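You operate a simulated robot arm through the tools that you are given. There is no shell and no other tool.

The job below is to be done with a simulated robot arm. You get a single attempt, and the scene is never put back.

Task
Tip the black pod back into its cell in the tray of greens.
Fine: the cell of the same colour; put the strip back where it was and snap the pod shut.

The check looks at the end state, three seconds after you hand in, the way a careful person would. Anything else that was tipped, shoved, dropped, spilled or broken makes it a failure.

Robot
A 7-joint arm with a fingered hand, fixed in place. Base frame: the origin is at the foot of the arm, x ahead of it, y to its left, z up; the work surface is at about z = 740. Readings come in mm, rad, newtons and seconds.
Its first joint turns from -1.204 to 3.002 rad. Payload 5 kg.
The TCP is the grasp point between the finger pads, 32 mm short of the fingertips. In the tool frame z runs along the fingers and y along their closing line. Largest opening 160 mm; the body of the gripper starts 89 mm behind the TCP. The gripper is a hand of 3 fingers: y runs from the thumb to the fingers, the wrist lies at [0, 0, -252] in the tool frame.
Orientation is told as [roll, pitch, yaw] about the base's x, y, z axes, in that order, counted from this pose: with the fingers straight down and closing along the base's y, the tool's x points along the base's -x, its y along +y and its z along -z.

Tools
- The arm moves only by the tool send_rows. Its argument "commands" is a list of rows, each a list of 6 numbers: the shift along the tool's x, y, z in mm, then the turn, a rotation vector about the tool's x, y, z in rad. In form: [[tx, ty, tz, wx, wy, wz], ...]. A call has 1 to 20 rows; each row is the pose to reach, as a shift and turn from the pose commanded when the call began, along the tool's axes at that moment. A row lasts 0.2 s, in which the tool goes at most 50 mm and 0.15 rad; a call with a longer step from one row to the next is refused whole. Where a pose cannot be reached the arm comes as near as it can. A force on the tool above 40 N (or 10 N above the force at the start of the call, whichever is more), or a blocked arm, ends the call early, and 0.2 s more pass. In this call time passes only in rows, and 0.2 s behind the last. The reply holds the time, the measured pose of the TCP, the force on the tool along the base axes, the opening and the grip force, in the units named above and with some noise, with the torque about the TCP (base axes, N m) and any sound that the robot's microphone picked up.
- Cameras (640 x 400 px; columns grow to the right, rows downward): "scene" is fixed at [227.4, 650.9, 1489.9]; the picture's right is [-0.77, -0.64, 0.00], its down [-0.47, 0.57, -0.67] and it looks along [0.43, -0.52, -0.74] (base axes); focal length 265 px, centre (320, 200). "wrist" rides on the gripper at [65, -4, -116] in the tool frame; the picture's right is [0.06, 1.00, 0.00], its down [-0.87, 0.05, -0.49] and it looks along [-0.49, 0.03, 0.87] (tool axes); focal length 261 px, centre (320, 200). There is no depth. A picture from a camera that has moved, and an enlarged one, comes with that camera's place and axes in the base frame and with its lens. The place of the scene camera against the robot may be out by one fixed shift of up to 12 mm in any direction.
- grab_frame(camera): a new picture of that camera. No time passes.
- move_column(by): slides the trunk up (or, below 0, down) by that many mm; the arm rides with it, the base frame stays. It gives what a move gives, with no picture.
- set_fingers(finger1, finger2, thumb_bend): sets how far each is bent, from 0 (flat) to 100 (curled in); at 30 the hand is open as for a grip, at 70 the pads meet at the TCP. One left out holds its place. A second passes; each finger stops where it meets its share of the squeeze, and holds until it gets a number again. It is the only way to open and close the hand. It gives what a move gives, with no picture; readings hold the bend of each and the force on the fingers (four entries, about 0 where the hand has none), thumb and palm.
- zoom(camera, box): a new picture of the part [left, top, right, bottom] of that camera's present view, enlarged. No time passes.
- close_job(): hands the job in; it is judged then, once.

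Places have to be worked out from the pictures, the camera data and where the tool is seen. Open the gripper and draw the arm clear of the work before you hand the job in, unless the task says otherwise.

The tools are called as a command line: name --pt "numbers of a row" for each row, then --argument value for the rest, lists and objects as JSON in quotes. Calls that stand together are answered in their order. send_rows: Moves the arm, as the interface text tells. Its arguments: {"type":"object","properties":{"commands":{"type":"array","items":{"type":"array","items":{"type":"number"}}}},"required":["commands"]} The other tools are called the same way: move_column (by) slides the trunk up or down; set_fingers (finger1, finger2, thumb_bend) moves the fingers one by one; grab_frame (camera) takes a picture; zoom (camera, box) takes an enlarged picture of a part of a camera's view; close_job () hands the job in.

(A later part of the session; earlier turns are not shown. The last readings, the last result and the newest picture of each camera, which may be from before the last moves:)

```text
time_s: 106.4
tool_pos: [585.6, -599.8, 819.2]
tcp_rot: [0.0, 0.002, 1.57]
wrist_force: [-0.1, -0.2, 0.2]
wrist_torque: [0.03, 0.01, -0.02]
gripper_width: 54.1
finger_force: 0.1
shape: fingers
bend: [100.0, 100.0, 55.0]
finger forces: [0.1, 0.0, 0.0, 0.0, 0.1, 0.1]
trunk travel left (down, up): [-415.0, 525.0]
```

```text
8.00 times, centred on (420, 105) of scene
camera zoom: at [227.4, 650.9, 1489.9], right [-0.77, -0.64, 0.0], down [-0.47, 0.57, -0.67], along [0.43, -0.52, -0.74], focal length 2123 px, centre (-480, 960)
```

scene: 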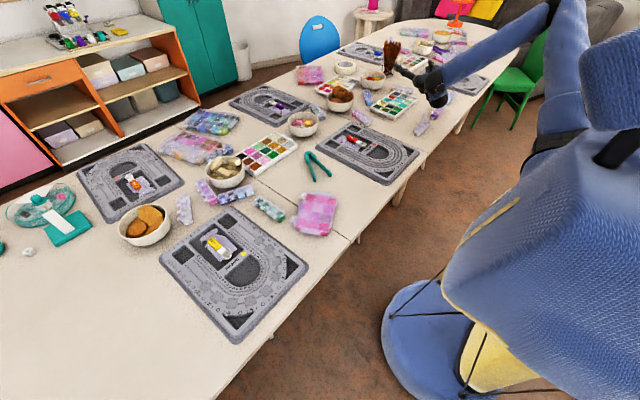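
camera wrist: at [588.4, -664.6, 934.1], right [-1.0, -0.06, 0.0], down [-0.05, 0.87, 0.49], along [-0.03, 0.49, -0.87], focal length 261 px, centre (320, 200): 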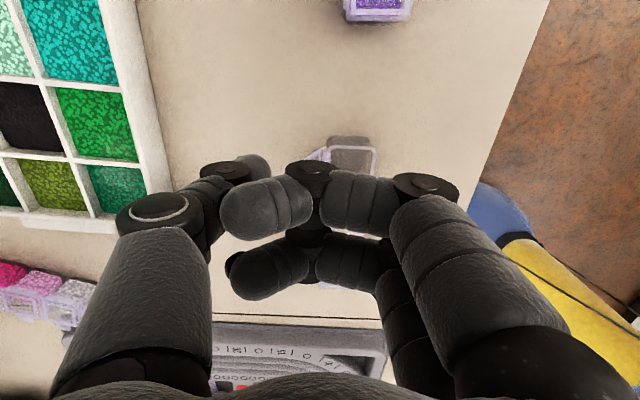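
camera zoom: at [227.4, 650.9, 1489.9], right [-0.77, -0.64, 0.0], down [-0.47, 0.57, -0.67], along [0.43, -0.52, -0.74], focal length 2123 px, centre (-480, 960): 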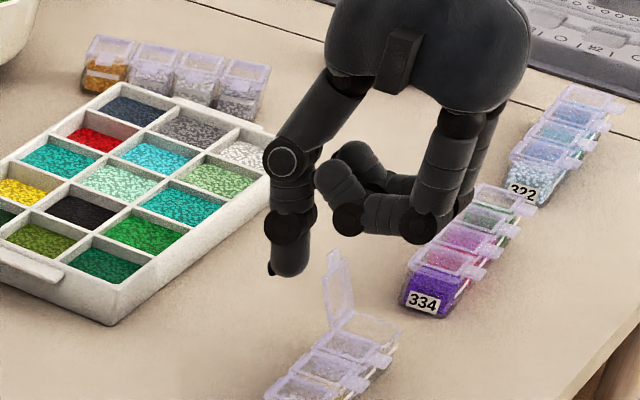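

The thumb tip is just behind the lid. I sweep it slowly toward -x to bring the lid over vertical.

send_rows --pt "0 5 0 0 0 0" --pt "0 10 0 0 0 0" --pt "0 15 0 0 0 0" --pt "0 20 0 0 0 0" --pt "0 25 0 0 0 0" --pt "0 30 0 0 0 0" --pt "0 35 0 0 0 0" --pt "0 40 0 0 0 0"

grab_frame --camera "wrist"

zoom --camera "scene" --box '[390, 80, 450, 130]'

```text
time_s: 108.2
tool_pos: [545.9, -598.2, 822.5]
tcp_rot: [-0.001, -0.001, 1.569]
wrist_force: [1.0, 0.2, -0.1]
wrist_torque: [0.03, 0.0, 0.03]
gripper_width: 54.0
finger_force: 0.0
shape: fingers
bend: [100.0, 100.0, 55.0]
finger forces: [0.0, 0.1, 0.0, 0.1, 0.0, 0.0]
trunk travel left (down, up): [-415.0, 525.0]
```

```text
taken
camera wrist: at [549.1, -663.7, 936.0], right [-1.0, -0.06, 0.0], down [-0.05, 0.87, 0.49], along [-0.03, 0.49, -0.87], focal length 261 px, centre (320, 200)
```

wrist: 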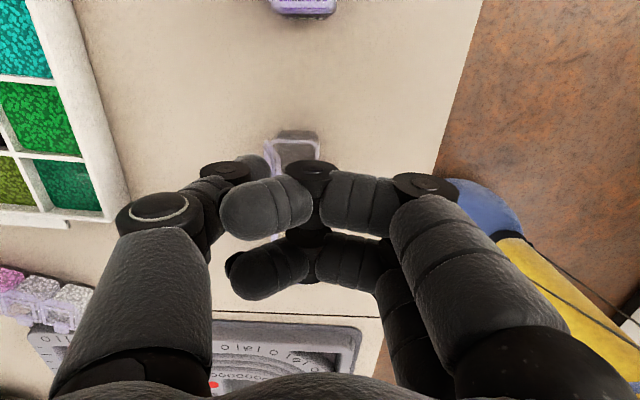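

```text
8.00 times, centred on (420, 105) of scene
camera zoom: at [227.4, 650.9, 1489.9], right [-0.77, -0.64, 0.0], down [-0.47, 0.57, -0.67], along [0.43, -0.52, -0.74], focal length 2123 px, centre (-480, 960)
```

zoom: 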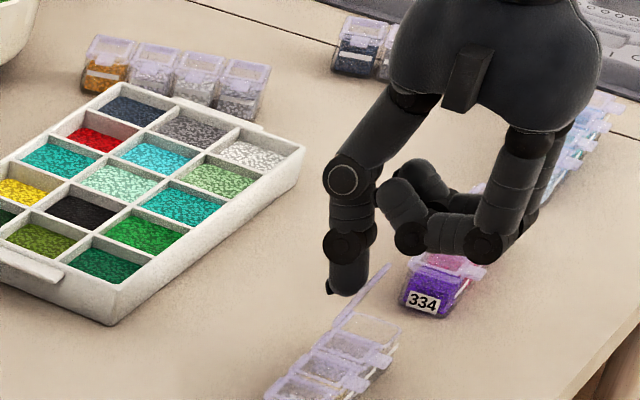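

The lid is now past vertical and stays against the thumb, so the hinge has some friction. I follow it further toward -x and then down to lay it onto the pod.

send_rows --pt "0 6 0 0 0 0" --pt "0 12 0 0 0 0" --pt "0 18 1 0 0 0" --pt "0 24 2 0 0 0" --pt "0 30 4 0 0 0" --pt "0 36 6 0 0 0"

zoom --camera "scene" --box '[390, 80, 450, 130]'

grab_frame --camera "wrist"

```text
time_s: 109.6
tool_pos: [509.6, -598.3, 813.6]
tcp_rot: [0.0, 0.002, 1.57]
wrist_force: [0.2, -0.8, 0.4]
wrist_torque: [0.01, -0.02, -0.03]
gripper_width: 53.9
finger_force: 0.0
shape: fingers
bend: [100.0, 100.0, 55.0]
finger forces: [0.0, 0.0, 0.0, 0.0, 0.0, 0.1]
trunk travel left (down, up): [-415.0, 525.0]
```

```text
8.00 times, centred on (420, 105) of scene
camera zoom: at [227.4, 650.9, 1489.9], right [-0.77, -0.64, 0.0], down [-0.47, 0.57, -0.67], along [0.43, -0.52, -0.74], focal length 2123 px, centre (-480, 960)
```

zoom: 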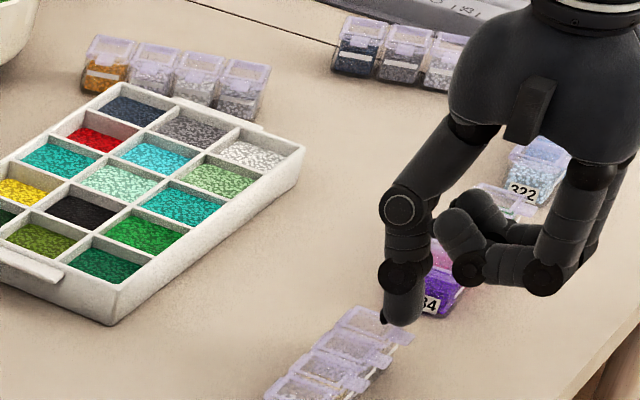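

```text
taken
camera wrist: at [511.5, -664.4, 929.5], right [-1.0, -0.06, 0.0], down [-0.05, 0.87, 0.49], along [-0.03, 0.49, -0.87], focal length 261 px, centre (320, 200)
```

wrist: 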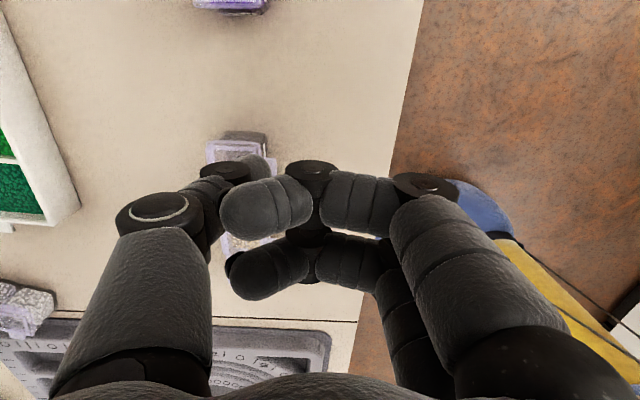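

The lid lies almost closed with the thumb tip above its front half. I lower slowly to press it.

send_rows --pt "0 0 1.5 0 0 0" --pt "0 0 3 0 0 0" --pt "0 0 4.5 0 0 0" --pt "0 0 6 0 0 0"

zoom --camera "wrist" --box '[180, 100, 340, 220]'

zoom --camera "scene" --box '[408, 104, 448, 136]'

```text
time_s: 110.6
tool_pos: [508.2, -598.9, 809.6]
tcp_rot: [-0.001, 0.002, 1.569]
wrist_force: [-0.3, -4.1, 10.5]
wrist_torque: [-0.13, -0.49, -0.18]
gripper_width: 53.7
finger_force: 5.1
shape: fingers
bend: [100.0, 100.0, 55.0]
finger forces: [0.0, 0.1, 0.0, 0.0, 10.4, 0.0]
trunk travel left (down, up): [-415.0, 525.0]
```

```text
3.33 times, centred on (260, 160) of wrist
camera zoom: at [511.1, -664.2, 924.4], right [-1.0, -0.06, 0.0], down [-0.05, 0.87, 0.49], along [-0.03, 0.49, -0.87], focal length 869 px, centre (520, 333)
```

zoom: 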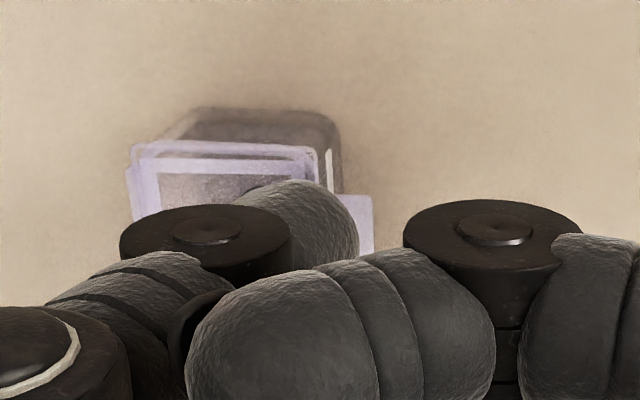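

```text
12.50 times, centred on (428, 120) of scene
camera zoom: at [227.4, 650.9, 1489.9], right [-0.77, -0.64, 0.0], down [-0.47, 0.57, -0.67], along [0.43, -0.52, -0.74], focal length 3317 px, centre (-1030, 1200)
```

zoom: 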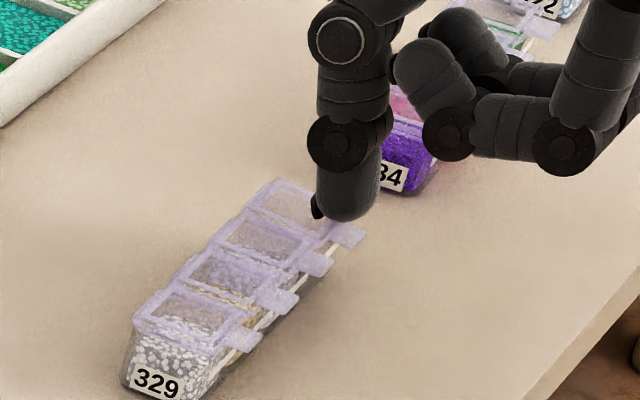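

The thumb presses with about 10 N, but I see a small gap and heard no click. I press a little more.

send_rows --pt "0 0 0.7 0 0 0" --pt "0 0 1.4 0 0 0" --pt "0 0 2 0 0 0"

zoom --camera "wrist" --box '[180, 100, 340, 220]'

```text
time_s: 111.4
tool_pos: [507.6, -599.1, 806.5]
tcp_rot: [-0.002, 0.002, 1.568]
wrist_force: [0.0, -5.0, 18.3]
wrist_torque: [-0.15, -0.86, -0.25]
gripper_width: 53.7
finger_force: 9.4
shape: fingers
bend: [100.0, 100.0, 55.0]
finger forces: [0.0, 0.0, 0.1, 0.0, 18.2, 0.0]
trunk travel left (down, up): [-415.0, 525.0]
```

```text
3.33 times, centred on (260, 160) of wrist
camera zoom: at [511.2, -663.6, 922.4], right [-1.0, -0.06, 0.0], down [-0.05, 0.87, 0.49], along [-0.03, 0.49, -0.87], focal length 869 px, centre (520, 333)
```

zoom: 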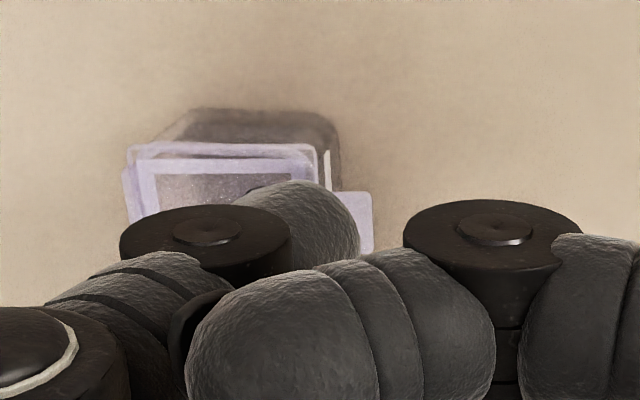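

At 18 N there is still no click. I press a bit further, staying under the limit.

send_rows --pt "0 0 0.8 0 0 0" --pt "0 0 1.6 0 0 0" --pt "0 0 2.4 0 0 0"

zoom --camera "scene" --box '[408, 104, 448, 136]'

```text
time_s: 112.2
tool_pos: [508.3, -598.1, 805.7]
tcp_rot: [-0.001, 0.002, 1.567]
wrist_force: [-0.1, -6.0, 27.1]
wrist_torque: [-0.12, -1.24, -0.22]
gripper_width: 53.3
finger_force: 13.5
shape: fingers
bend: [100.0, 100.0, 56.0]
finger forces: [0.0, 0.1, 0.0, 0.1, 26.4, 0.0]
trunk travel left (down, up): [-415.0, 525.0]
```

```text
12.50 times, centred on (428, 120) of scene
camera zoom: at [227.4, 650.9, 1489.9], right [-0.77, -0.64, 0.0], down [-0.47, 0.57, -0.67], along [0.43, -0.52, -0.74], focal length 3317 px, centre (-1030, 1200)
```

zoom: 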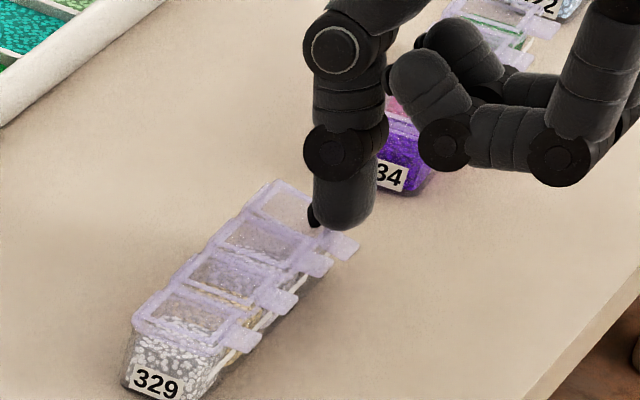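

The black tab seems to sit lower than the line of the other tabs. I zoom in to understand before pressing any more.

zoom --camera "scene" --box '[418, 108, 438, 124]'

zoom --camera "wrist" --box '[190, 110, 300, 190]'

```text
16.00 times, centred on (428, 116) of scene
camera zoom: at [227.4, 650.9, 1489.9], right [-0.77, -0.64, 0.0], down [-0.47, 0.57, -0.67], along [0.43, -0.52, -0.74], focal length 4246 px, centre (-1408, 1544)
```

zoom: 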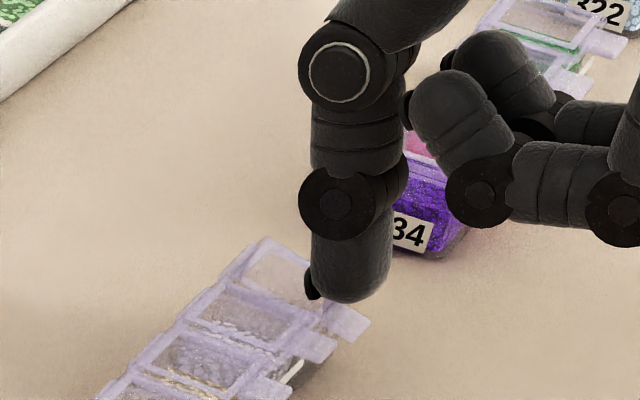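

```text
5.00 times, centred on (245, 150) of wrist
camera zoom: at [511.1, -663.2, 920.5], right [-1.0, -0.06, 0.0], down [-0.05, 0.87, 0.49], along [-0.03, 0.49, -0.87], focal length 1303 px, centre (695, 450)
```

zoom: 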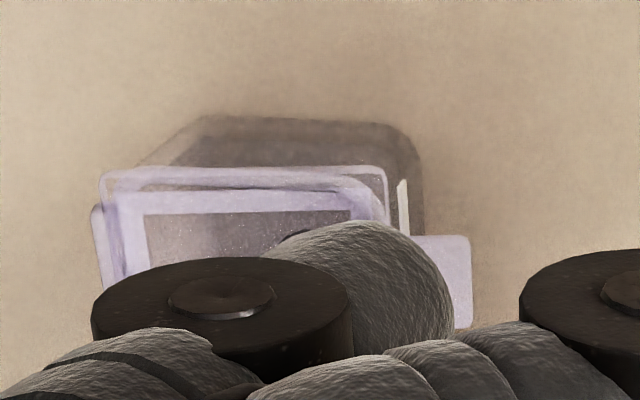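

The lid looks skewed under the thumb's sideways friction. I raise the thumb to relieve it and look at how the lid sits by itself.

send_rows --pt "0 0 -5 0 0 0" --pt "0 0 -15 0 0 0" --pt "0 0 -40 0 0 0" --pt "0 0 -80 0 0 0"

zoom --camera "scene" --box '[408, 104, 448, 136]'

grab_frame --camera "wrist"

zoom --camera "scene" --box '[414, 108, 434, 124]'

```text
time_s: 113.2
tool_pos: [511.7, -597.0, 885.4]
tcp_rot: [0.001, 0.001, 1.569]
wrist_force: [0.4, 0.0, 0.1]
wrist_torque: [0.0, -0.01, -0.02]
gripper_width: 53.6
finger_force: 0.0
shape: fingers
bend: [100.0, 100.0, 55.0]
finger forces: [0.1, 0.0, 0.0, 0.0, 0.0, 0.1]
trunk travel left (down, up): [-415.0, 525.0]
```

```text
12.50 times, centred on (428, 120) of scene
camera zoom: at [227.4, 650.9, 1489.9], right [-0.77, -0.64, 0.0], down [-0.47, 0.57, -0.67], along [0.43, -0.52, -0.74], focal length 3317 px, centre (-1030, 1200)
```

zoom: 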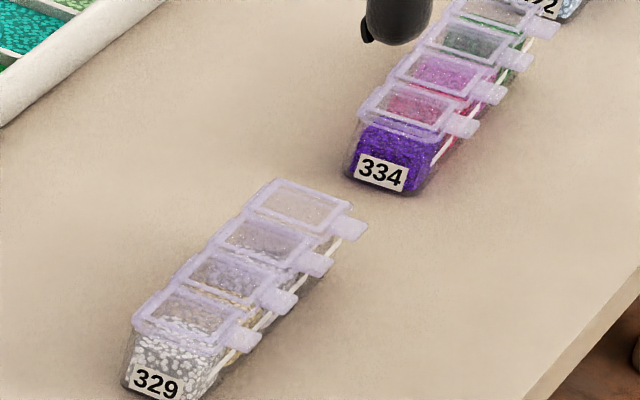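

```text
taken
camera wrist: at [514.2, -661.7, 999.9], right [-1.0, -0.06, 0.0], down [-0.05, 0.87, 0.49], along [-0.03, 0.49, -0.87], focal length 261 px, centre (320, 200)
```

wrist: 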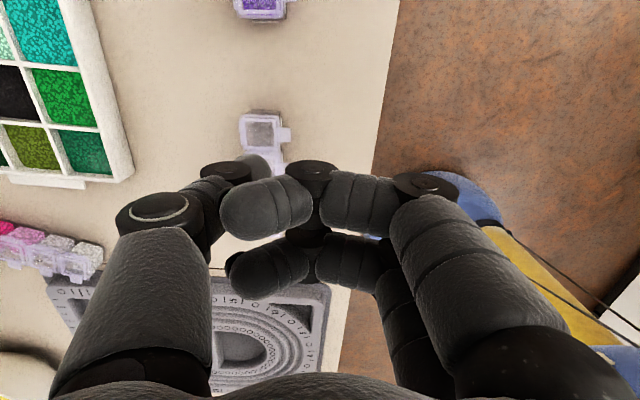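

```text
16.00 times, centred on (424, 116) of scene
camera zoom: at [227.4, 650.9, 1489.9], right [-0.77, -0.64, 0.0], down [-0.47, 0.57, -0.67], along [0.43, -0.52, -0.74], focal length 4246 px, centre (-1344, 1544)
```

zoom: 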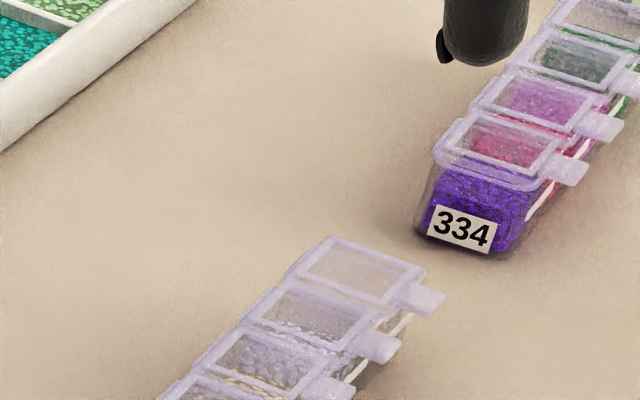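

With the thumb off, the lid lies flat in line with the others, but I heard no click. I zoom from the wrist camera to judge whether it is truly latched.

zoom --camera "wrist" --box '[220, 95, 320, 165]'

```text
5.71 times, centred on (270, 130) of wrist
camera zoom: at [514.2, -661.7, 999.9], right [-1.0, -0.06, 0.0], down [-0.05, 0.87, 0.49], along [-0.03, 0.49, -0.87], focal length 1489 px, centre (606, 600)
```

zoom: 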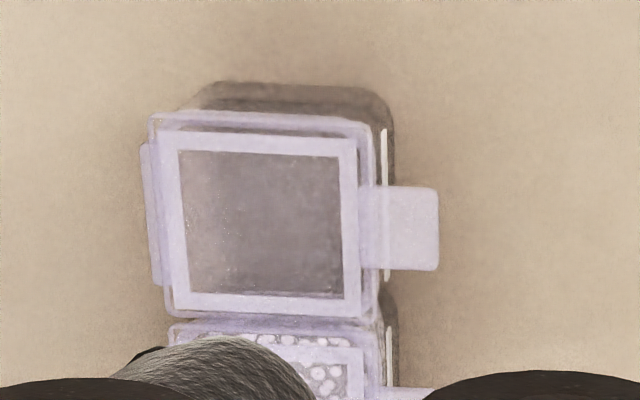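

The lid looks seated. I shift the hand along +y so I can compare the black lid with its latched neighbours without the thumb in view.

send_rows --pt "-20 0 0 0 0 0" --pt "-40 0 0 0 0 0" --pt "-55 0 0 0 0 0"

zoom --camera "wrist" --box '[200, 20, 340, 170]'

```text
time_s: 114.0
tool_pos: [511.6, -540.3, 884.4]
tcp_rot: [0.001, 0.002, 1.57]
wrist_force: [-0.5, 0.2, -0.3]
wrist_torque: [0.0, -0.01, 0.01]
gripper_width: 53.8
finger_force: 0.0
shape: fingers
bend: [100.0, 100.0, 55.0]
finger forces: [0.1, 0.0, 0.0, 0.0, 0.0, 0.0]
trunk travel left (down, up): [-415.0, 525.0]
```

```text
2.67 times, centred on (270, 95) of wrist
camera zoom: at [513.6, -607.2, 999.4], right [-1.0, -0.06, 0.0], down [-0.05, 0.87, 0.49], along [-0.03, 0.49, -0.87], focal length 695 px, centre (453, 480)
```

zoom: 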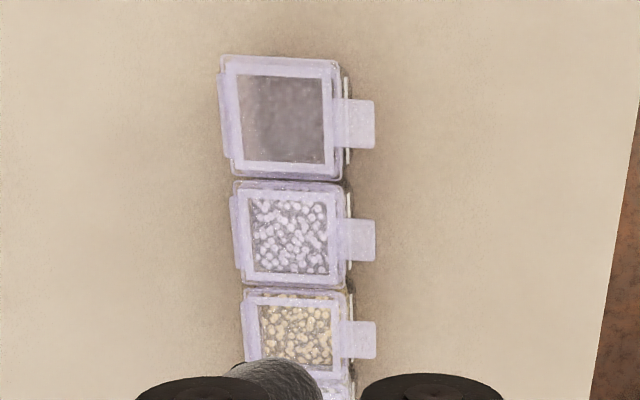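

From above, all three visible lids look alike. I check the lid heights from the scene camera at high zoom, comparing black with its latched neighbours.

zoom --camera "scene" --box '[412, 120, 434, 138]'

zoom --camera "scene" --box '[418, 94, 440, 112]'

```text
16.00 times, centred on (423, 129) of scene
camera zoom: at [227.4, 650.9, 1489.9], right [-0.77, -0.64, 0.0], down [-0.47, 0.57, -0.67], along [0.43, -0.52, -0.74], focal length 4246 px, centre (-1328, 1336)
```

zoom: 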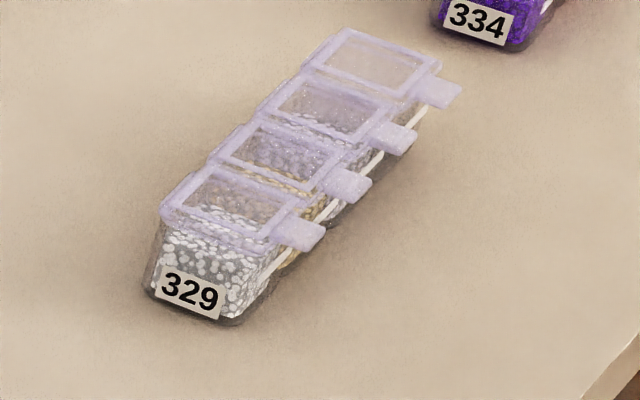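

```text
16.00 times, centred on (429, 103) of scene
camera zoom: at [227.4, 650.9, 1489.9], right [-0.77, -0.64, 0.0], down [-0.47, 0.57, -0.67], along [0.43, -0.52, -0.74], focal length 4246 px, centre (-1424, 1752)
```

zoom: 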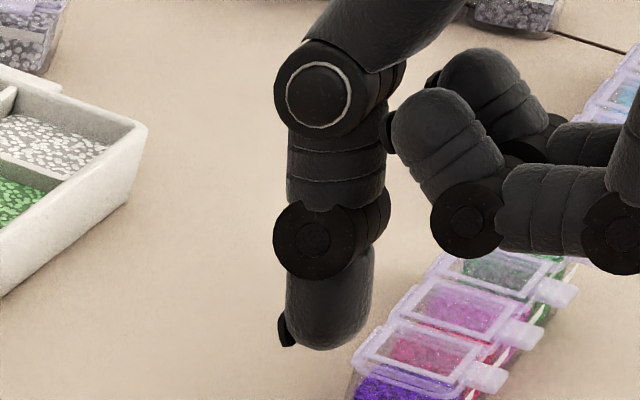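

The black lid lies level with its neighbours, yet I never heard a snap, and the press was skewed by about 6 N of sideways force. I go back over the lid's front edge, a bit further to -y, to press it squarely.

send_rows --pt "20 0 0 0 0 0" --pt "40 2 20 0 0 0" --pt "59 4 45 0 0 0" --pt "60 5 66 0 0 0"

zoom --camera "wrist" --box '[180, 90, 340, 210]'

```text
time_s: 115.0
tool_pos: [505.6, -601.1, 818.6]
tcp_rot: [0.0, -0.001, 1.57]
wrist_force: [-1.1, -0.7, -0.1]
wrist_torque: [-0.01, -0.02, -0.01]
gripper_width: 54.1
finger_force: 0.1
shape: fingers
bend: [100.0, 100.0, 55.0]
finger forces: [0.0, 0.1, 0.1, 0.0, 0.1, 0.1]
trunk travel left (down, up): [-415.0, 525.0]
```

```text
3.33 times, centred on (260, 150) of wrist
camera zoom: at [508.8, -667.3, 933.7], right [-1.0, -0.06, 0.0], down [-0.05, 0.87, 0.49], along [-0.03, 0.49, -0.87], focal length 869 px, centre (520, 367)
```

zoom: 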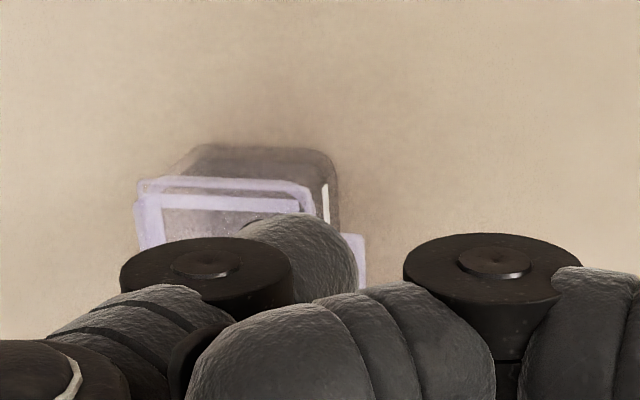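

The lid is not raised relative to its neighbours. I press again, now squarely, in steps.

send_rows --pt "0 0 3 0 0 0" --pt "0 0 6 0 0 0" --pt "0 0 8 0 0 0" --pt "0 0 9.5 0 0 0" --pt "0 0 11 0 0 0"

zoom --camera "scene" --box '[412, 116, 434, 134]'

```text
time_s: 116.2
tool_pos: [505.0, -603.2, 808.8]
tcp_rot: [-0.002, 0.001, 1.569]
wrist_force: [0.1, -1.5, 12.1]
wrist_torque: [-0.07, -0.55, -0.09]
gripper_width: 53.8
finger_force: 5.7
shape: fingers
bend: [100.0, 100.0, 55.0]
finger forces: [0.1, 0.0, 0.0, 0.0, 11.6, 0.0]
trunk travel left (down, up): [-415.0, 525.0]
```

```text
16.00 times, centred on (423, 125) of scene
camera zoom: at [227.4, 650.9, 1489.9], right [-0.77, -0.64, 0.0], down [-0.47, 0.57, -0.67], along [0.43, -0.52, -0.74], focal length 4246 px, centre (-1328, 1400)
```

zoom: 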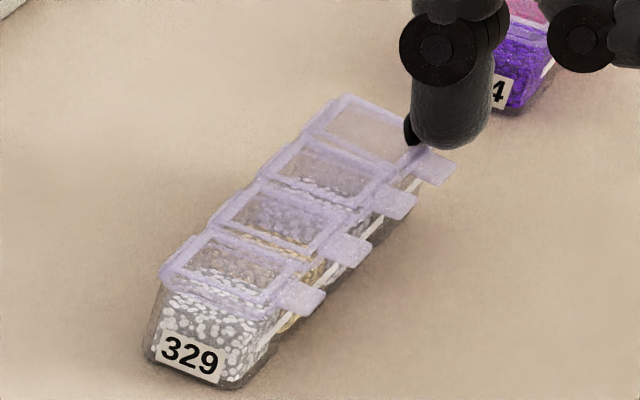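

The sideways force is nearly gone now. I press further in small steps toward 35 N.

send_rows --pt "0.3 0 1 0 0 0" --pt "0.6 0 2 0 0 0" --pt "0.9 0 3 0 0 0" --pt "1.2 0 4 0 0 0"

zoom --camera "scene" --box '[412, 116, 434, 134]'

```text
time_s: 117.2
tool_pos: [504.7, -603.0, 808.2]
tcp_rot: [-0.003, 0.001, 1.571]
wrist_force: [-0.1, 7.2, 31.1]
wrist_torque: [0.39, -1.47, 0.38]
gripper_width: 53.6
finger_force: 16.4
shape: fingers
bend: [100.0, 100.0, 56.0]
finger forces: [0.0, 0.0, 0.1, 0.0, 31.7, 0.0]
trunk travel left (down, up): [-415.0, 525.0]
```

```text
16.00 times, centred on (423, 125) of scene
camera zoom: at [227.4, 650.9, 1489.9], right [-0.77, -0.64, 0.0], down [-0.47, 0.57, -0.67], along [0.43, -0.52, -0.74], focal length 4246 px, centre (-1328, 1400)
```

zoom: 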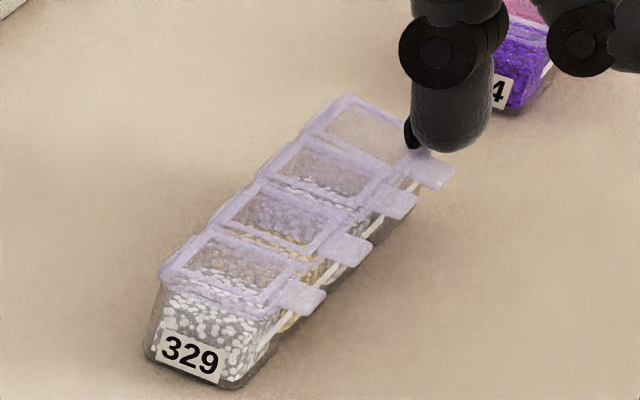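

At 31 N there is still no sound, so I release the pressure. Then I look from the front at a low angle, where all four lids can be compared directly.

send_rows --pt "-1.2 0 -4 0 0 0" --pt "-1.2 0 -12 0 0 0" --pt "-1 0 -40 0 0 0" --pt "0 10 -80 0 0 0" --pt "0 20 -120 0 0 0"

send_rows --pt "0 0 0 0 0 0.13" --pt "0 0 0 0 0 0.26" --pt "0 0 0 0 0 0.39" --pt "0 0 0 0 0 0.52" --pt "0 0 0 0 0 0.65" --pt "0 0 0 0 0 0.78" --pt "0 0 0 0 0 0.91" --pt "0 0 0 0 0 1.04" --pt "0 0 0 0 0 1.17" --pt "0 0 0 0 0 1.3" --pt "0 0 0 0 0 1.43" --pt "0 0 0 0 0 1.556"

zoom --camera "scene" --box '[412, 120, 434, 138]'

```text
time_s: 118.4
tool_pos: [482.5, -603.7, 926.0]
tcp_rot: [0.0, 0.001, 1.57]
wrist_force: [0.2, -0.5, -0.5]
wrist_torque: [0.0, -0.02, -0.01]
gripper_width: 53.9
finger_force: 0.0
shape: fingers
bend: [100.0, 100.0, 55.0]
finger forces: [0.0, 0.1, 0.0, 0.1, 0.1, 0.0]
trunk travel left (down, up): [-415.0, 525.0]
```

```text
time_s: 121.0
tool_pos: [485.0, -603.6, 923.2]
tcp_rot: [0.0, 0.001, 0.011]
wrist_force: [-0.6, -0.1, -0.4]
wrist_torque: [0.01, 0.03, 0.03]
gripper_width: 54.0
finger_force: 0.1
shape: fingers
bend: [100.0, 100.0, 55.0]
finger forces: [0.1, 0.0, 0.0, 0.0, 0.1, 0.0]
trunk travel left (down, up): [-415.0, 525.0]
```

```text
16.00 times, centred on (423, 129) of scene
camera zoom: at [227.4, 650.9, 1489.9], right [-0.77, -0.64, 0.0], down [-0.47, 0.57, -0.67], along [0.43, -0.52, -0.74], focal length 4246 px, centre (-1328, 1336)
```

zoom: 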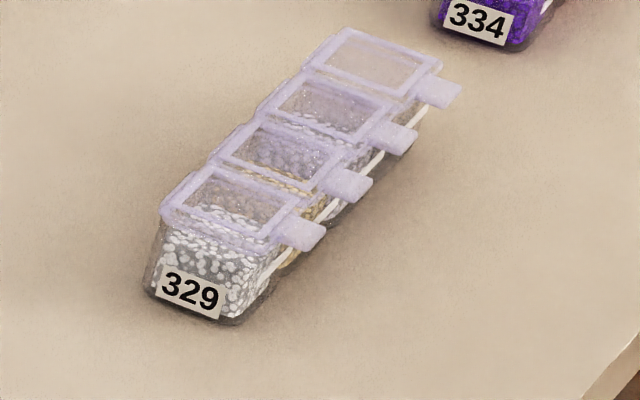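

The lid's position is unchanged and stable. I open the fingers and move to a low frontal viewpoint.

set_fingers --finger1 28 --finger2 28 --thumb_bend 28

send_rows --pt "10 10 15 0 -0.12 0" --pt "20 20 35 0 -0.24 0" --pt "25 31 58 0 -0.36 0" --pt "20 42 82 0 -0.48 0" --pt "15.4 51.2 105 0 -0.6 0"

grab_frame --camera "wrist"

zoom --camera "wrist" --box '[230, 130, 410, 240]'

```text
time_s: 122.0
tool_pos: [483.8, -603.9, 922.9]
tcp_rot: [0.001, 0.0, 0.014]
wrist_force: [-0.7, 0.1, 0.3]
wrist_torque: [0.0, 0.01, 0.01]
gripper_width: 172.6
finger_force: 0.0
shape: fingers
bend: [28.0, 28.0, 28.0]
finger forces: [0.0, 0.0, 0.0, 0.1, 0.0, 0.0]
trunk travel left (down, up): [-415.0, 525.0]
```

```text
time_s: 123.2
tool_pos: [467.9, -552.2, 817.5]
tcp_rot: [-0.001, -0.602, 0.015]
wrist_force: [0.3, 0.2, 0.9]
wrist_torque: [0.01, 0.01, 0.02]
gripper_width: 172.7
finger_force: 0.1
shape: fingers
bend: [28.0, 28.0, 28.0]
finger forces: [0.0, 0.0, 0.0, 0.0, 0.0, 0.1]
trunk travel left (down, up): [-415.0, 525.0]
```

```text
taken
camera wrist: at [347.4, -559.4, 875.3], right [-0.06, 1.0, -0.04], down [0.44, 0.06, 0.9], along [0.9, 0.04, -0.44], focal length 261 px, centre (320, 200)
```

wrist: 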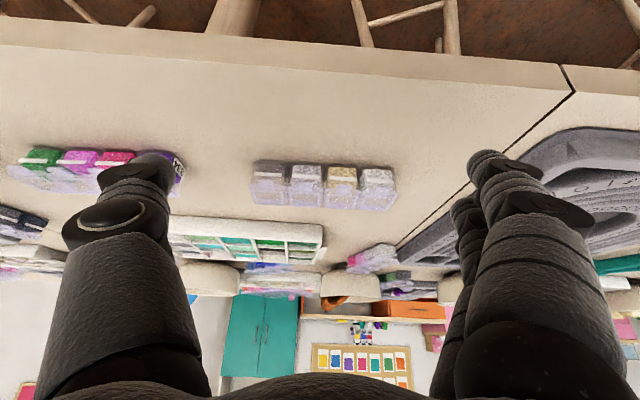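

```text
3.56 times, centred on (320, 185) of wrist
camera zoom: at [347.4, -559.4, 875.3], right [-0.06, 1.0, -0.04], down [0.44, 0.06, 0.9], along [0.9, 0.04, -0.44], focal length 927 px, centre (320, 253)
```

zoom: 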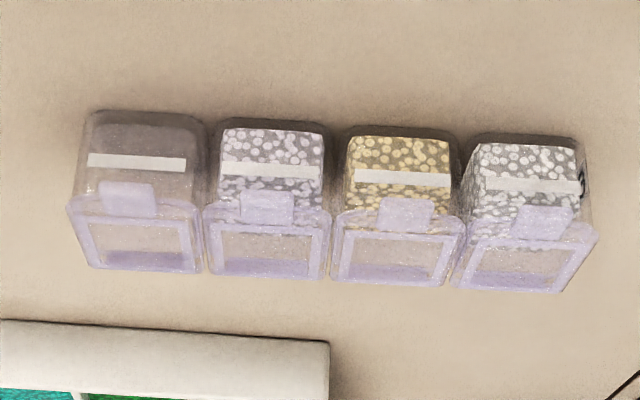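

All four lids and tabs line up to within half a millimetre, so the black pod is shut flush. The latch was weak from the start: it opened at about 0.3 N without moving the strip. I compare the strip's place with my very first zoom of it.

zoom --camera "scene" --box '[405, 110, 445, 142]'

zoom --camera "scene" --box '[345, 80, 425, 130]'

grab_frame --camera "scene"

```text
12.50 times, centred on (425, 126) of scene
camera zoom: at [227.4, 650.9, 1489.9], right [-0.77, -0.64, 0.0], down [-0.47, 0.57, -0.67], along [0.43, -0.52, -0.74], focal length 3317 px, centre (-992, 1125)
```

zoom: 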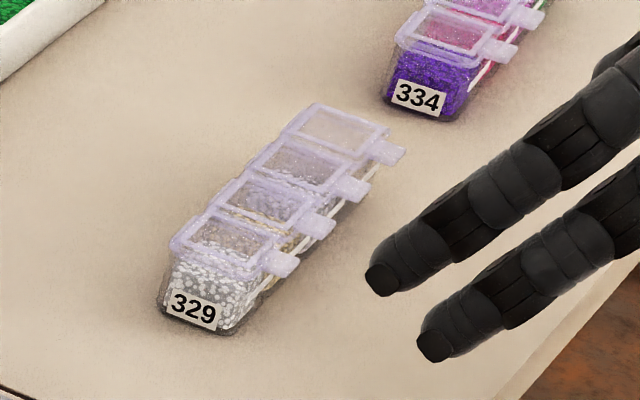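

```text
8.00 times, centred on (385, 105) of scene
camera zoom: at [227.4, 650.9, 1489.9], right [-0.77, -0.64, 0.0], down [-0.47, 0.57, -0.67], along [0.43, -0.52, -0.74], focal length 2123 px, centre (-200, 960)
```

zoom: 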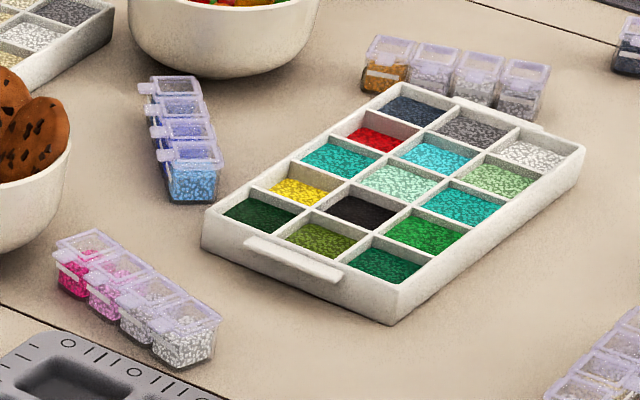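

```text
taken
```

scene: 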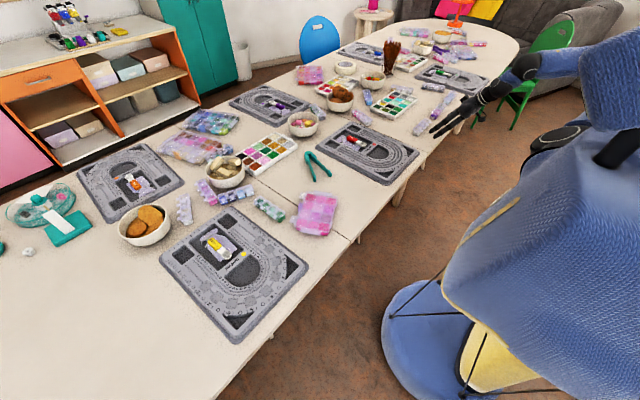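

The strip is back within about 2.5 mm of its first position. The tray and everything else look untouched, and the black cell is fuller. As I never heard a snap, I make one more firm press right on the black tab, and go back up to reshape the hand.

send_rows --pt "-20 -10 -30 0 0.12 0" --pt "-40 -20 -60 0 0.24 0" --pt "-55 -30 -85 0 0.36 0" --pt "-65 -40 -105 0 0.48 0" --pt "-75 -47 -120 0 0.6 0"

set_fingers --finger1 100 --finger2 100 --thumb_bend 55

send_rows --pt "0 0 0 0 0 -0.13" --pt "0 0 0 0 0 -0.26" --pt "0 0 0 0 0 -0.39" --pt "0 0 0 0 0 -0.52" --pt "0 0 0 0 0 -0.65" --pt "0 0 0 0 0 -0.78" --pt "0 0 0 0 0 -0.91" --pt "0 0 0 0 0 -1.04" --pt "0 0 0 0 0 -1.17" --pt "0 0 0 0 0 -1.3" --pt "0 0 0 0 0 -1.43" --pt "0 0 0 0 0 -1.556"

```text
time_s: 124.4
tool_pos: [462.4, -603.9, 960.1]
tcp_rot: [0.002, 0.004, 0.011]
wrist_force: [0.2, 0.3, -1.2]
wrist_torque: [-0.02, 0.05, 0.0]
gripper_width: 172.9
finger_force: 0.2
shape: fingers
bend: [28.0, 28.0, 28.0]
finger forces: [0.0, 0.1, 0.1, 0.0, 0.0, 0.1]
trunk travel left (down, up): [-415.0, 525.0]
```

```text
time_s: 125.4
tool_pos: [462.9, -604.6, 959.8]
tcp_rot: [-0.001, 0.001, 0.012]
wrist_force: [-0.9, 0.0, 0.2]
wrist_torque: [0.0, 0.01, -0.03]
gripper_width: 53.7
finger_force: 0.0
shape: fingers
bend: [100.0, 100.0, 55.0]
finger forces: [0.1, 0.1, 0.0, 0.0, 0.1, 0.0]
trunk travel left (down, up): [-415.0, 525.0]
```

```text
time_s: 128.0
tool_pos: [462.3, -599.6, 959.6]
tcp_rot: [0.0, 0.002, 1.57]
wrist_force: [0.1, -0.5, 0.4]
wrist_torque: [-0.05, -0.03, 0.0]
gripper_width: 53.8
finger_force: 0.1
shape: fingers
bend: [100.0, 100.0, 55.0]
finger forces: [0.0, 0.0, 0.0, 0.0, 0.1, 0.0]
trunk travel left (down, up): [-415.0, 525.0]
```

I descend over the black tab, thumb tip aimed at about x = 540.

send_rows --pt "0 -17 40 0 0 0" --pt "0 -34 80 0 0 0" --pt "0 -34 115 0 0 0" --pt "0 -34 140 0 0 0"

zoom --camera "wrist" --box '[180, 90, 340, 210]'

zoom --camera "scene" --box '[412, 116, 434, 134]'

```text
time_s: 129.0
tool_pos: [496.1, -598.3, 820.0]
tcp_rot: [0.002, 0.001, 1.569]
wrist_force: [0.0, -0.3, 0.1]
wrist_torque: [0.02, -0.01, 0.0]
gripper_width: 54.1
finger_force: 0.0
shape: fingers
bend: [100.0, 100.0, 55.0]
finger forces: [0.0, 0.0, 0.0, 0.0, 0.1, 0.0]
trunk travel left (down, up): [-415.0, 525.0]
```

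```text
3.33 times, centred on (260, 150) of wrist
camera zoom: at [499.3, -663.8, 934.6], right [-1.0, -0.06, 0.0], down [-0.05, 0.87, 0.49], along [-0.03, 0.49, -0.87], focal length 869 px, centre (520, 367)
```

zoom: 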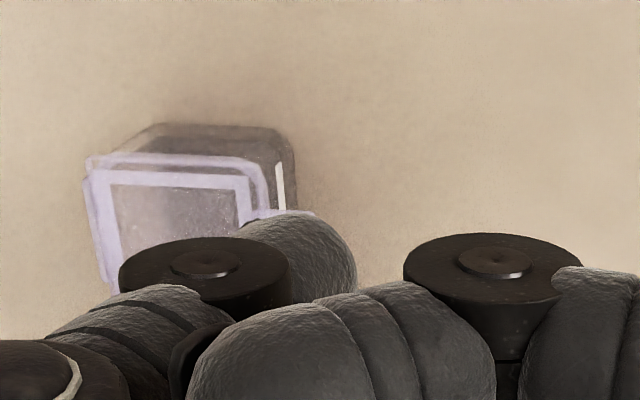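

```text
16.00 times, centred on (423, 125) of scene
camera zoom: at [227.4, 650.9, 1489.9], right [-0.77, -0.64, 0.0], down [-0.47, 0.57, -0.67], along [0.43, -0.52, -0.74], focal length 4246 px, centre (-1328, 1400)
```

zoom: 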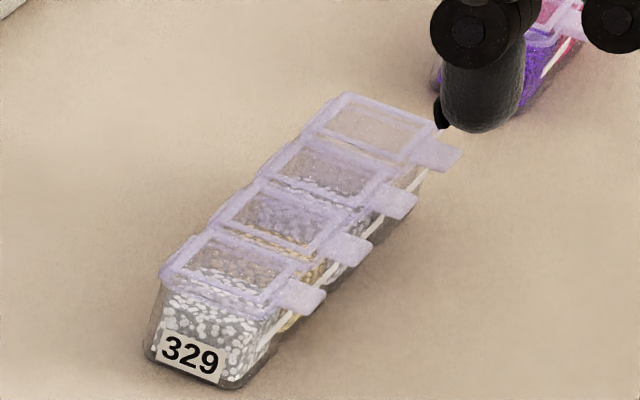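

The thumb is right over the tab. I press down in steps.

send_rows --pt "0 0 4 0 0 0" --pt "0 0 7 0 0 0" --pt "0 0 9 0 0 0" --pt "0 0 11 0 0 0" --pt "0 0 13 0 0 0"

zoom --camera "scene" --box '[412, 116, 434, 134]'

```text
time_s: 130.2
tool_pos: [495.9, -600.3, 807.3]
tcp_rot: [0.001, 0.003, 1.569]
wrist_force: [-1.1, 1.8, 7.5]
wrist_torque: [0.09, -0.28, 0.08]
gripper_width: 53.1
finger_force: 3.7
shape: fingers
bend: [100.0, 100.0, 55.0]
finger forces: [0.1, 0.0, 0.0, 0.1, 7.8, 0.1]
trunk travel left (down, up): [-415.0, 525.0]
```

```text
16.00 times, centred on (423, 125) of scene
camera zoom: at [227.4, 650.9, 1489.9], right [-0.77, -0.64, 0.0], down [-0.47, 0.57, -0.67], along [0.43, -0.52, -0.74], focal length 4246 px, centre (-1328, 1400)
```

zoom: 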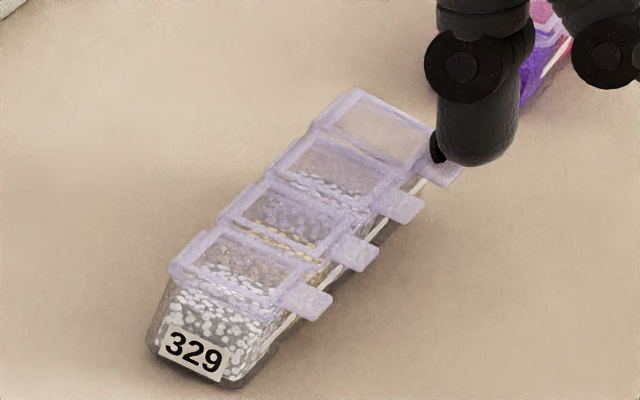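

Pressing on the overhanging tab starts to tip the strip forward, so that spot is wrong. I ease off slowly so it settles back flat.

send_rows --pt "0 0 -1 0 0 0" --pt "0 0 -2 0 0 0" --pt "0 0 -3 0 0 0" --pt "0 0 -4 0 0 0" --pt "0 0 -5 0 0 0" --pt "0 0 -7 0 0 0" --pt "0 0 -10 0 0 0" --pt "0 0 -15 0 0 0"

zoom --camera "scene" --box '[412, 116, 434, 134]'

```text
time_s: 132.0
tool_pos: [495.8, -600.5, 822.4]
tcp_rot: [0.002, 0.001, 1.57]
wrist_force: [0.7, -0.5, 0.2]
wrist_torque: [0.0, -0.04, -0.02]
gripper_width: 54.0
finger_force: 0.1
shape: fingers
bend: [100.0, 100.0, 55.0]
finger forces: [0.0, 0.0, 0.1, 0.0, 0.0, 0.1]
trunk travel left (down, up): [-415.0, 525.0]
```

```text
16.00 times, centred on (423, 125) of scene
camera zoom: at [227.4, 650.9, 1489.9], right [-0.77, -0.64, 0.0], down [-0.47, 0.57, -0.67], along [0.43, -0.52, -0.74], focal length 4246 px, centre (-1328, 1400)
```

zoom: 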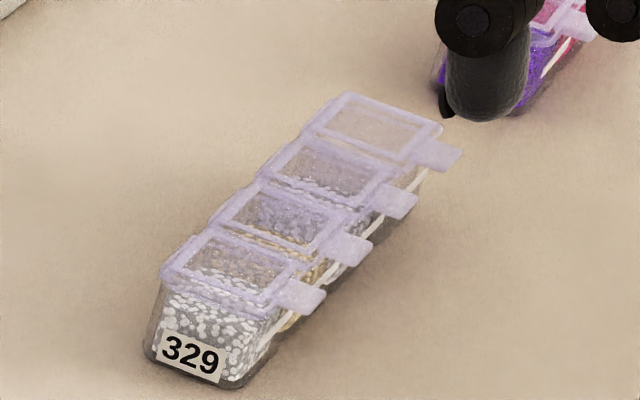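

The strip settled back exactly where it was, lid shut. I make one last firm press over the lid proper (x ≈ 557), inside the pod's footprint.

send_rows --pt "0 -9 0 0 0 0" --pt "0 -19 0 0 0 0" --pt "0 -19 6 0 0 0" --pt "0 -19 10 0 0 0" --pt "0 -19 12 0 0 0" --pt "0 -19 14 0 0 0" --pt "0 -19 16 0 0 0"

zoom --camera "scene" --box '[412, 116, 434, 134]'

```text
time_s: 133.6
tool_pos: [515.1, -598.3, 808.2]
tcp_rot: [-0.003, 0.004, 1.57]
wrist_force: [-0.3, -4.3, 26.8]
wrist_torque: [-0.05, -1.3, -0.18]
gripper_width: 53.3
finger_force: 14.0
shape: fingers
bend: [100.0, 100.0, 56.0]
finger forces: [0.0, 0.0, 0.0, 0.0, 27.0, 0.0]
trunk travel left (down, up): [-415.0, 525.0]
```

```text
16.00 times, centred on (423, 125) of scene
camera zoom: at [227.4, 650.9, 1489.9], right [-0.77, -0.64, 0.0], down [-0.47, 0.57, -0.67], along [0.43, -0.52, -0.74], focal length 4246 px, centre (-1328, 1400)
```

zoom: 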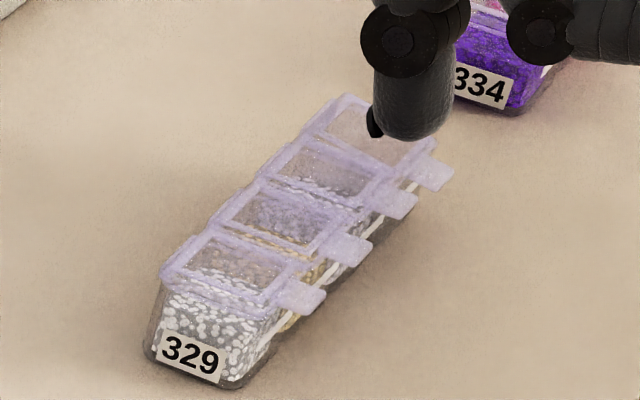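

27 N here and still no audible snap. I add a last bit toward 35 N, then release.

send_rows --pt "0.5 0 1 0 0 0" --pt "0.5 0 2.2 0 0 0" --pt "0.5 0 2.2 0 0 0"

send_rows --pt "0 0 -3 0 0 0" --pt "0 0 -8 0 0 0" --pt "0 0 -20 0 0 0" --pt "0 0 -60 0 0 0" --pt "0 30 -100 0 0 0"

zoom --camera "scene" --box '[412, 116, 434, 134]'

zoom --camera "wrist" --box '[180, 60, 340, 170]'

```text
time_s: 134.2
tool_pos: [517.5, -599.3, 809.1]
tcp_rot: [-0.009, 0.007, 1.569]
wrist_force: [-4.1, -1.6, 58.6]
wrist_torque: [0.31, -2.9, -0.02]
gripper_width: 52.2
finger_force: 31.9
shape: fingers
bend: [100.0, 100.0, 58.0]
finger forces: [0.0, 0.0, 0.0, 0.0, 63.6, 0.0]
trunk travel left (down, up): [-415.0, 525.0]
stopped in row 3: the force on the tool passed its limit at 41 N (the readings are from after the stop); the commanded pose is now the measured one
```

```text
time_s: 135.4
tool_pos: [482.8, -600.4, 900.4]
tcp_rot: [-0.001, 0.003, 1.569]
wrist_force: [-0.5, 0.0, -0.2]
wrist_torque: [-0.01, -0.03, -0.05]
gripper_width: 54.0
finger_force: 0.1
shape: fingers
bend: [100.0, 100.0, 55.0]
finger forces: [0.0, 0.0, 0.0, 0.0, 0.0, 0.1]
trunk travel left (down, up): [-415.0, 525.0]
```

```text
16.00 times, centred on (423, 125) of scene
camera zoom: at [227.4, 650.9, 1489.9], right [-0.77, -0.64, 0.0], down [-0.47, 0.57, -0.67], along [0.43, -0.52, -0.74], focal length 4246 px, centre (-1328, 1400)
```

zoom: 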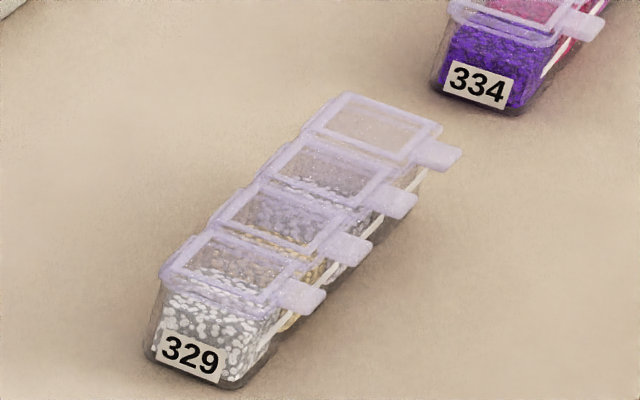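

```text
3.64 times, centred on (260, 115) of wrist
camera zoom: at [485.9, -665.6, 1017.3], right [-1.0, -0.06, 0.0], down [-0.05, 0.87, 0.49], along [-0.03, 0.49, -0.87], focal length 948 px, centre (538, 509)
```

zoom: 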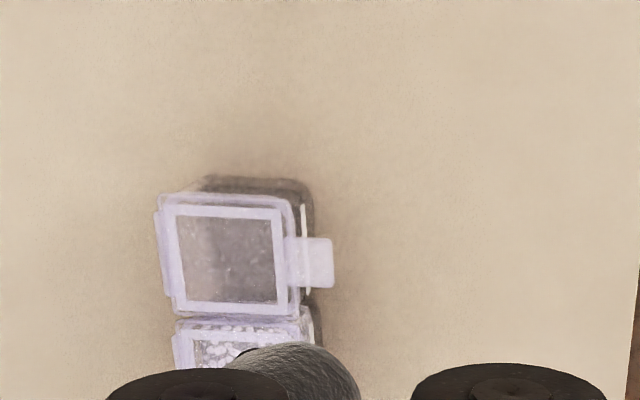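

Pressed up to well over 40 N, the lid is firmly shut and flush, and the strip has not moved. I open the hand and draw the arm up and away from the work.

set_fingers --finger1 30 --finger2 30 --thumb_bend 30

send_rows --pt "0 0 -40 0 0 0" --pt "0 0 -80 0 0 0" --pt "-30 0 -110 0 0 0" --pt "-70 0 -130 0 0 0" --pt "-110 0 -150 0 0 0" --pt "-150 0 -160 0 0 0"

move_column --by 160

grab_frame --camera "scene"

grab_frame --camera "wrist"

zoom --camera "scene" --box '[340, 40, 460, 140]'

```text
time_s: 136.4
tool_pos: [482.7, -600.5, 901.8]
tcp_rot: [-0.002, 0.001, 1.57]
wrist_force: [-0.2, 0.7, -0.9]
wrist_torque: [0.0, 0.0, -0.01]
gripper_width: 167.4
finger_force: 0.0
shape: fingers
bend: [30.0, 30.0, 30.0]
finger forces: [0.1, 0.0, 0.1, 0.0, 0.0, 0.0]
trunk travel left (down, up): [-415.0, 525.0]
```

```text
time_s: 137.8
tool_pos: [486.3, -447.5, 1062.9]
tcp_rot: [-0.002, 0.003, 1.568]
wrist_force: [-1.0, 0.4, 0.0]
wrist_torque: [-0.01, -0.01, 0.04]
gripper_width: 167.5
finger_force: 0.1
shape: fingers
bend: [30.0, 30.0, 30.0]
finger forces: [0.0, 0.0, 0.0, 0.1, 0.0, 0.0]
trunk travel left (down, up): [-415.0, 525.0]
```

```text
time_s: 139.6
tool_pos: [485.6, -449.0, 1222.5]
tcp_rot: [-0.002, 0.002, 1.57]
wrist_force: [0.3, 0.1, -0.7]
wrist_torque: [0.03, 0.01, 0.0]
gripper_width: 167.7
finger_force: 0.1
shape: fingers
bend: [30.0, 30.0, 30.0]
finger forces: [0.0, 0.0, 0.1, 0.0, 0.0, 0.0]
trunk travel left (down, up): [-575.0, 365.0]
```

```text
taken
```

scene: 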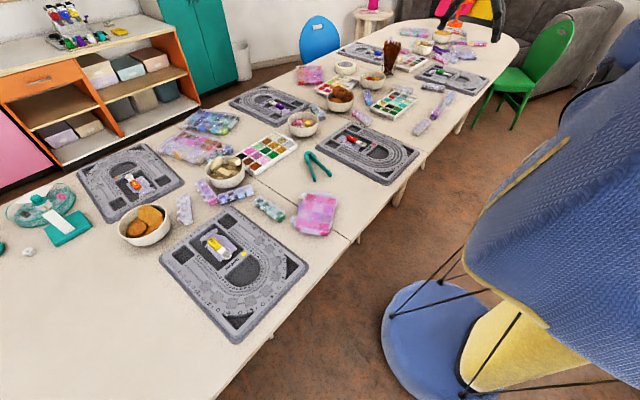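

```text
taken
camera wrist: at [488.6, -514.2, 1337.7], right [-1.0, -0.06, 0.0], down [-0.05, 0.87, 0.49], along [-0.03, 0.49, -0.87], focal length 261 px, centre (320, 200)
```

wrist: 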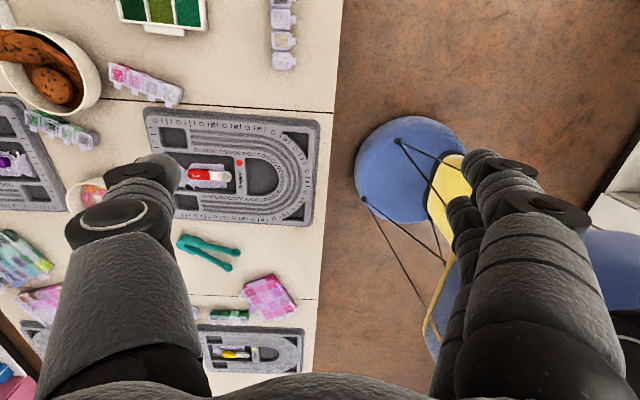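

```text
4.00 times, centred on (400, 90) of scene
camera zoom: at [227.4, 650.9, 1489.9], right [-0.77, -0.64, 0.0], down [-0.47, 0.57, -0.67], along [0.43, -0.52, -0.74], focal length 1061 px, centre (0, 640)
```

zoom: 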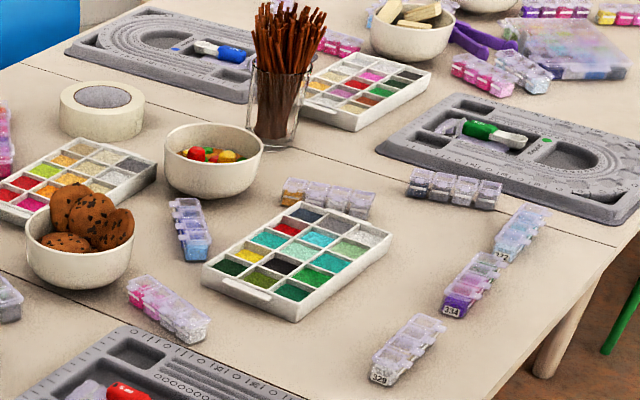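

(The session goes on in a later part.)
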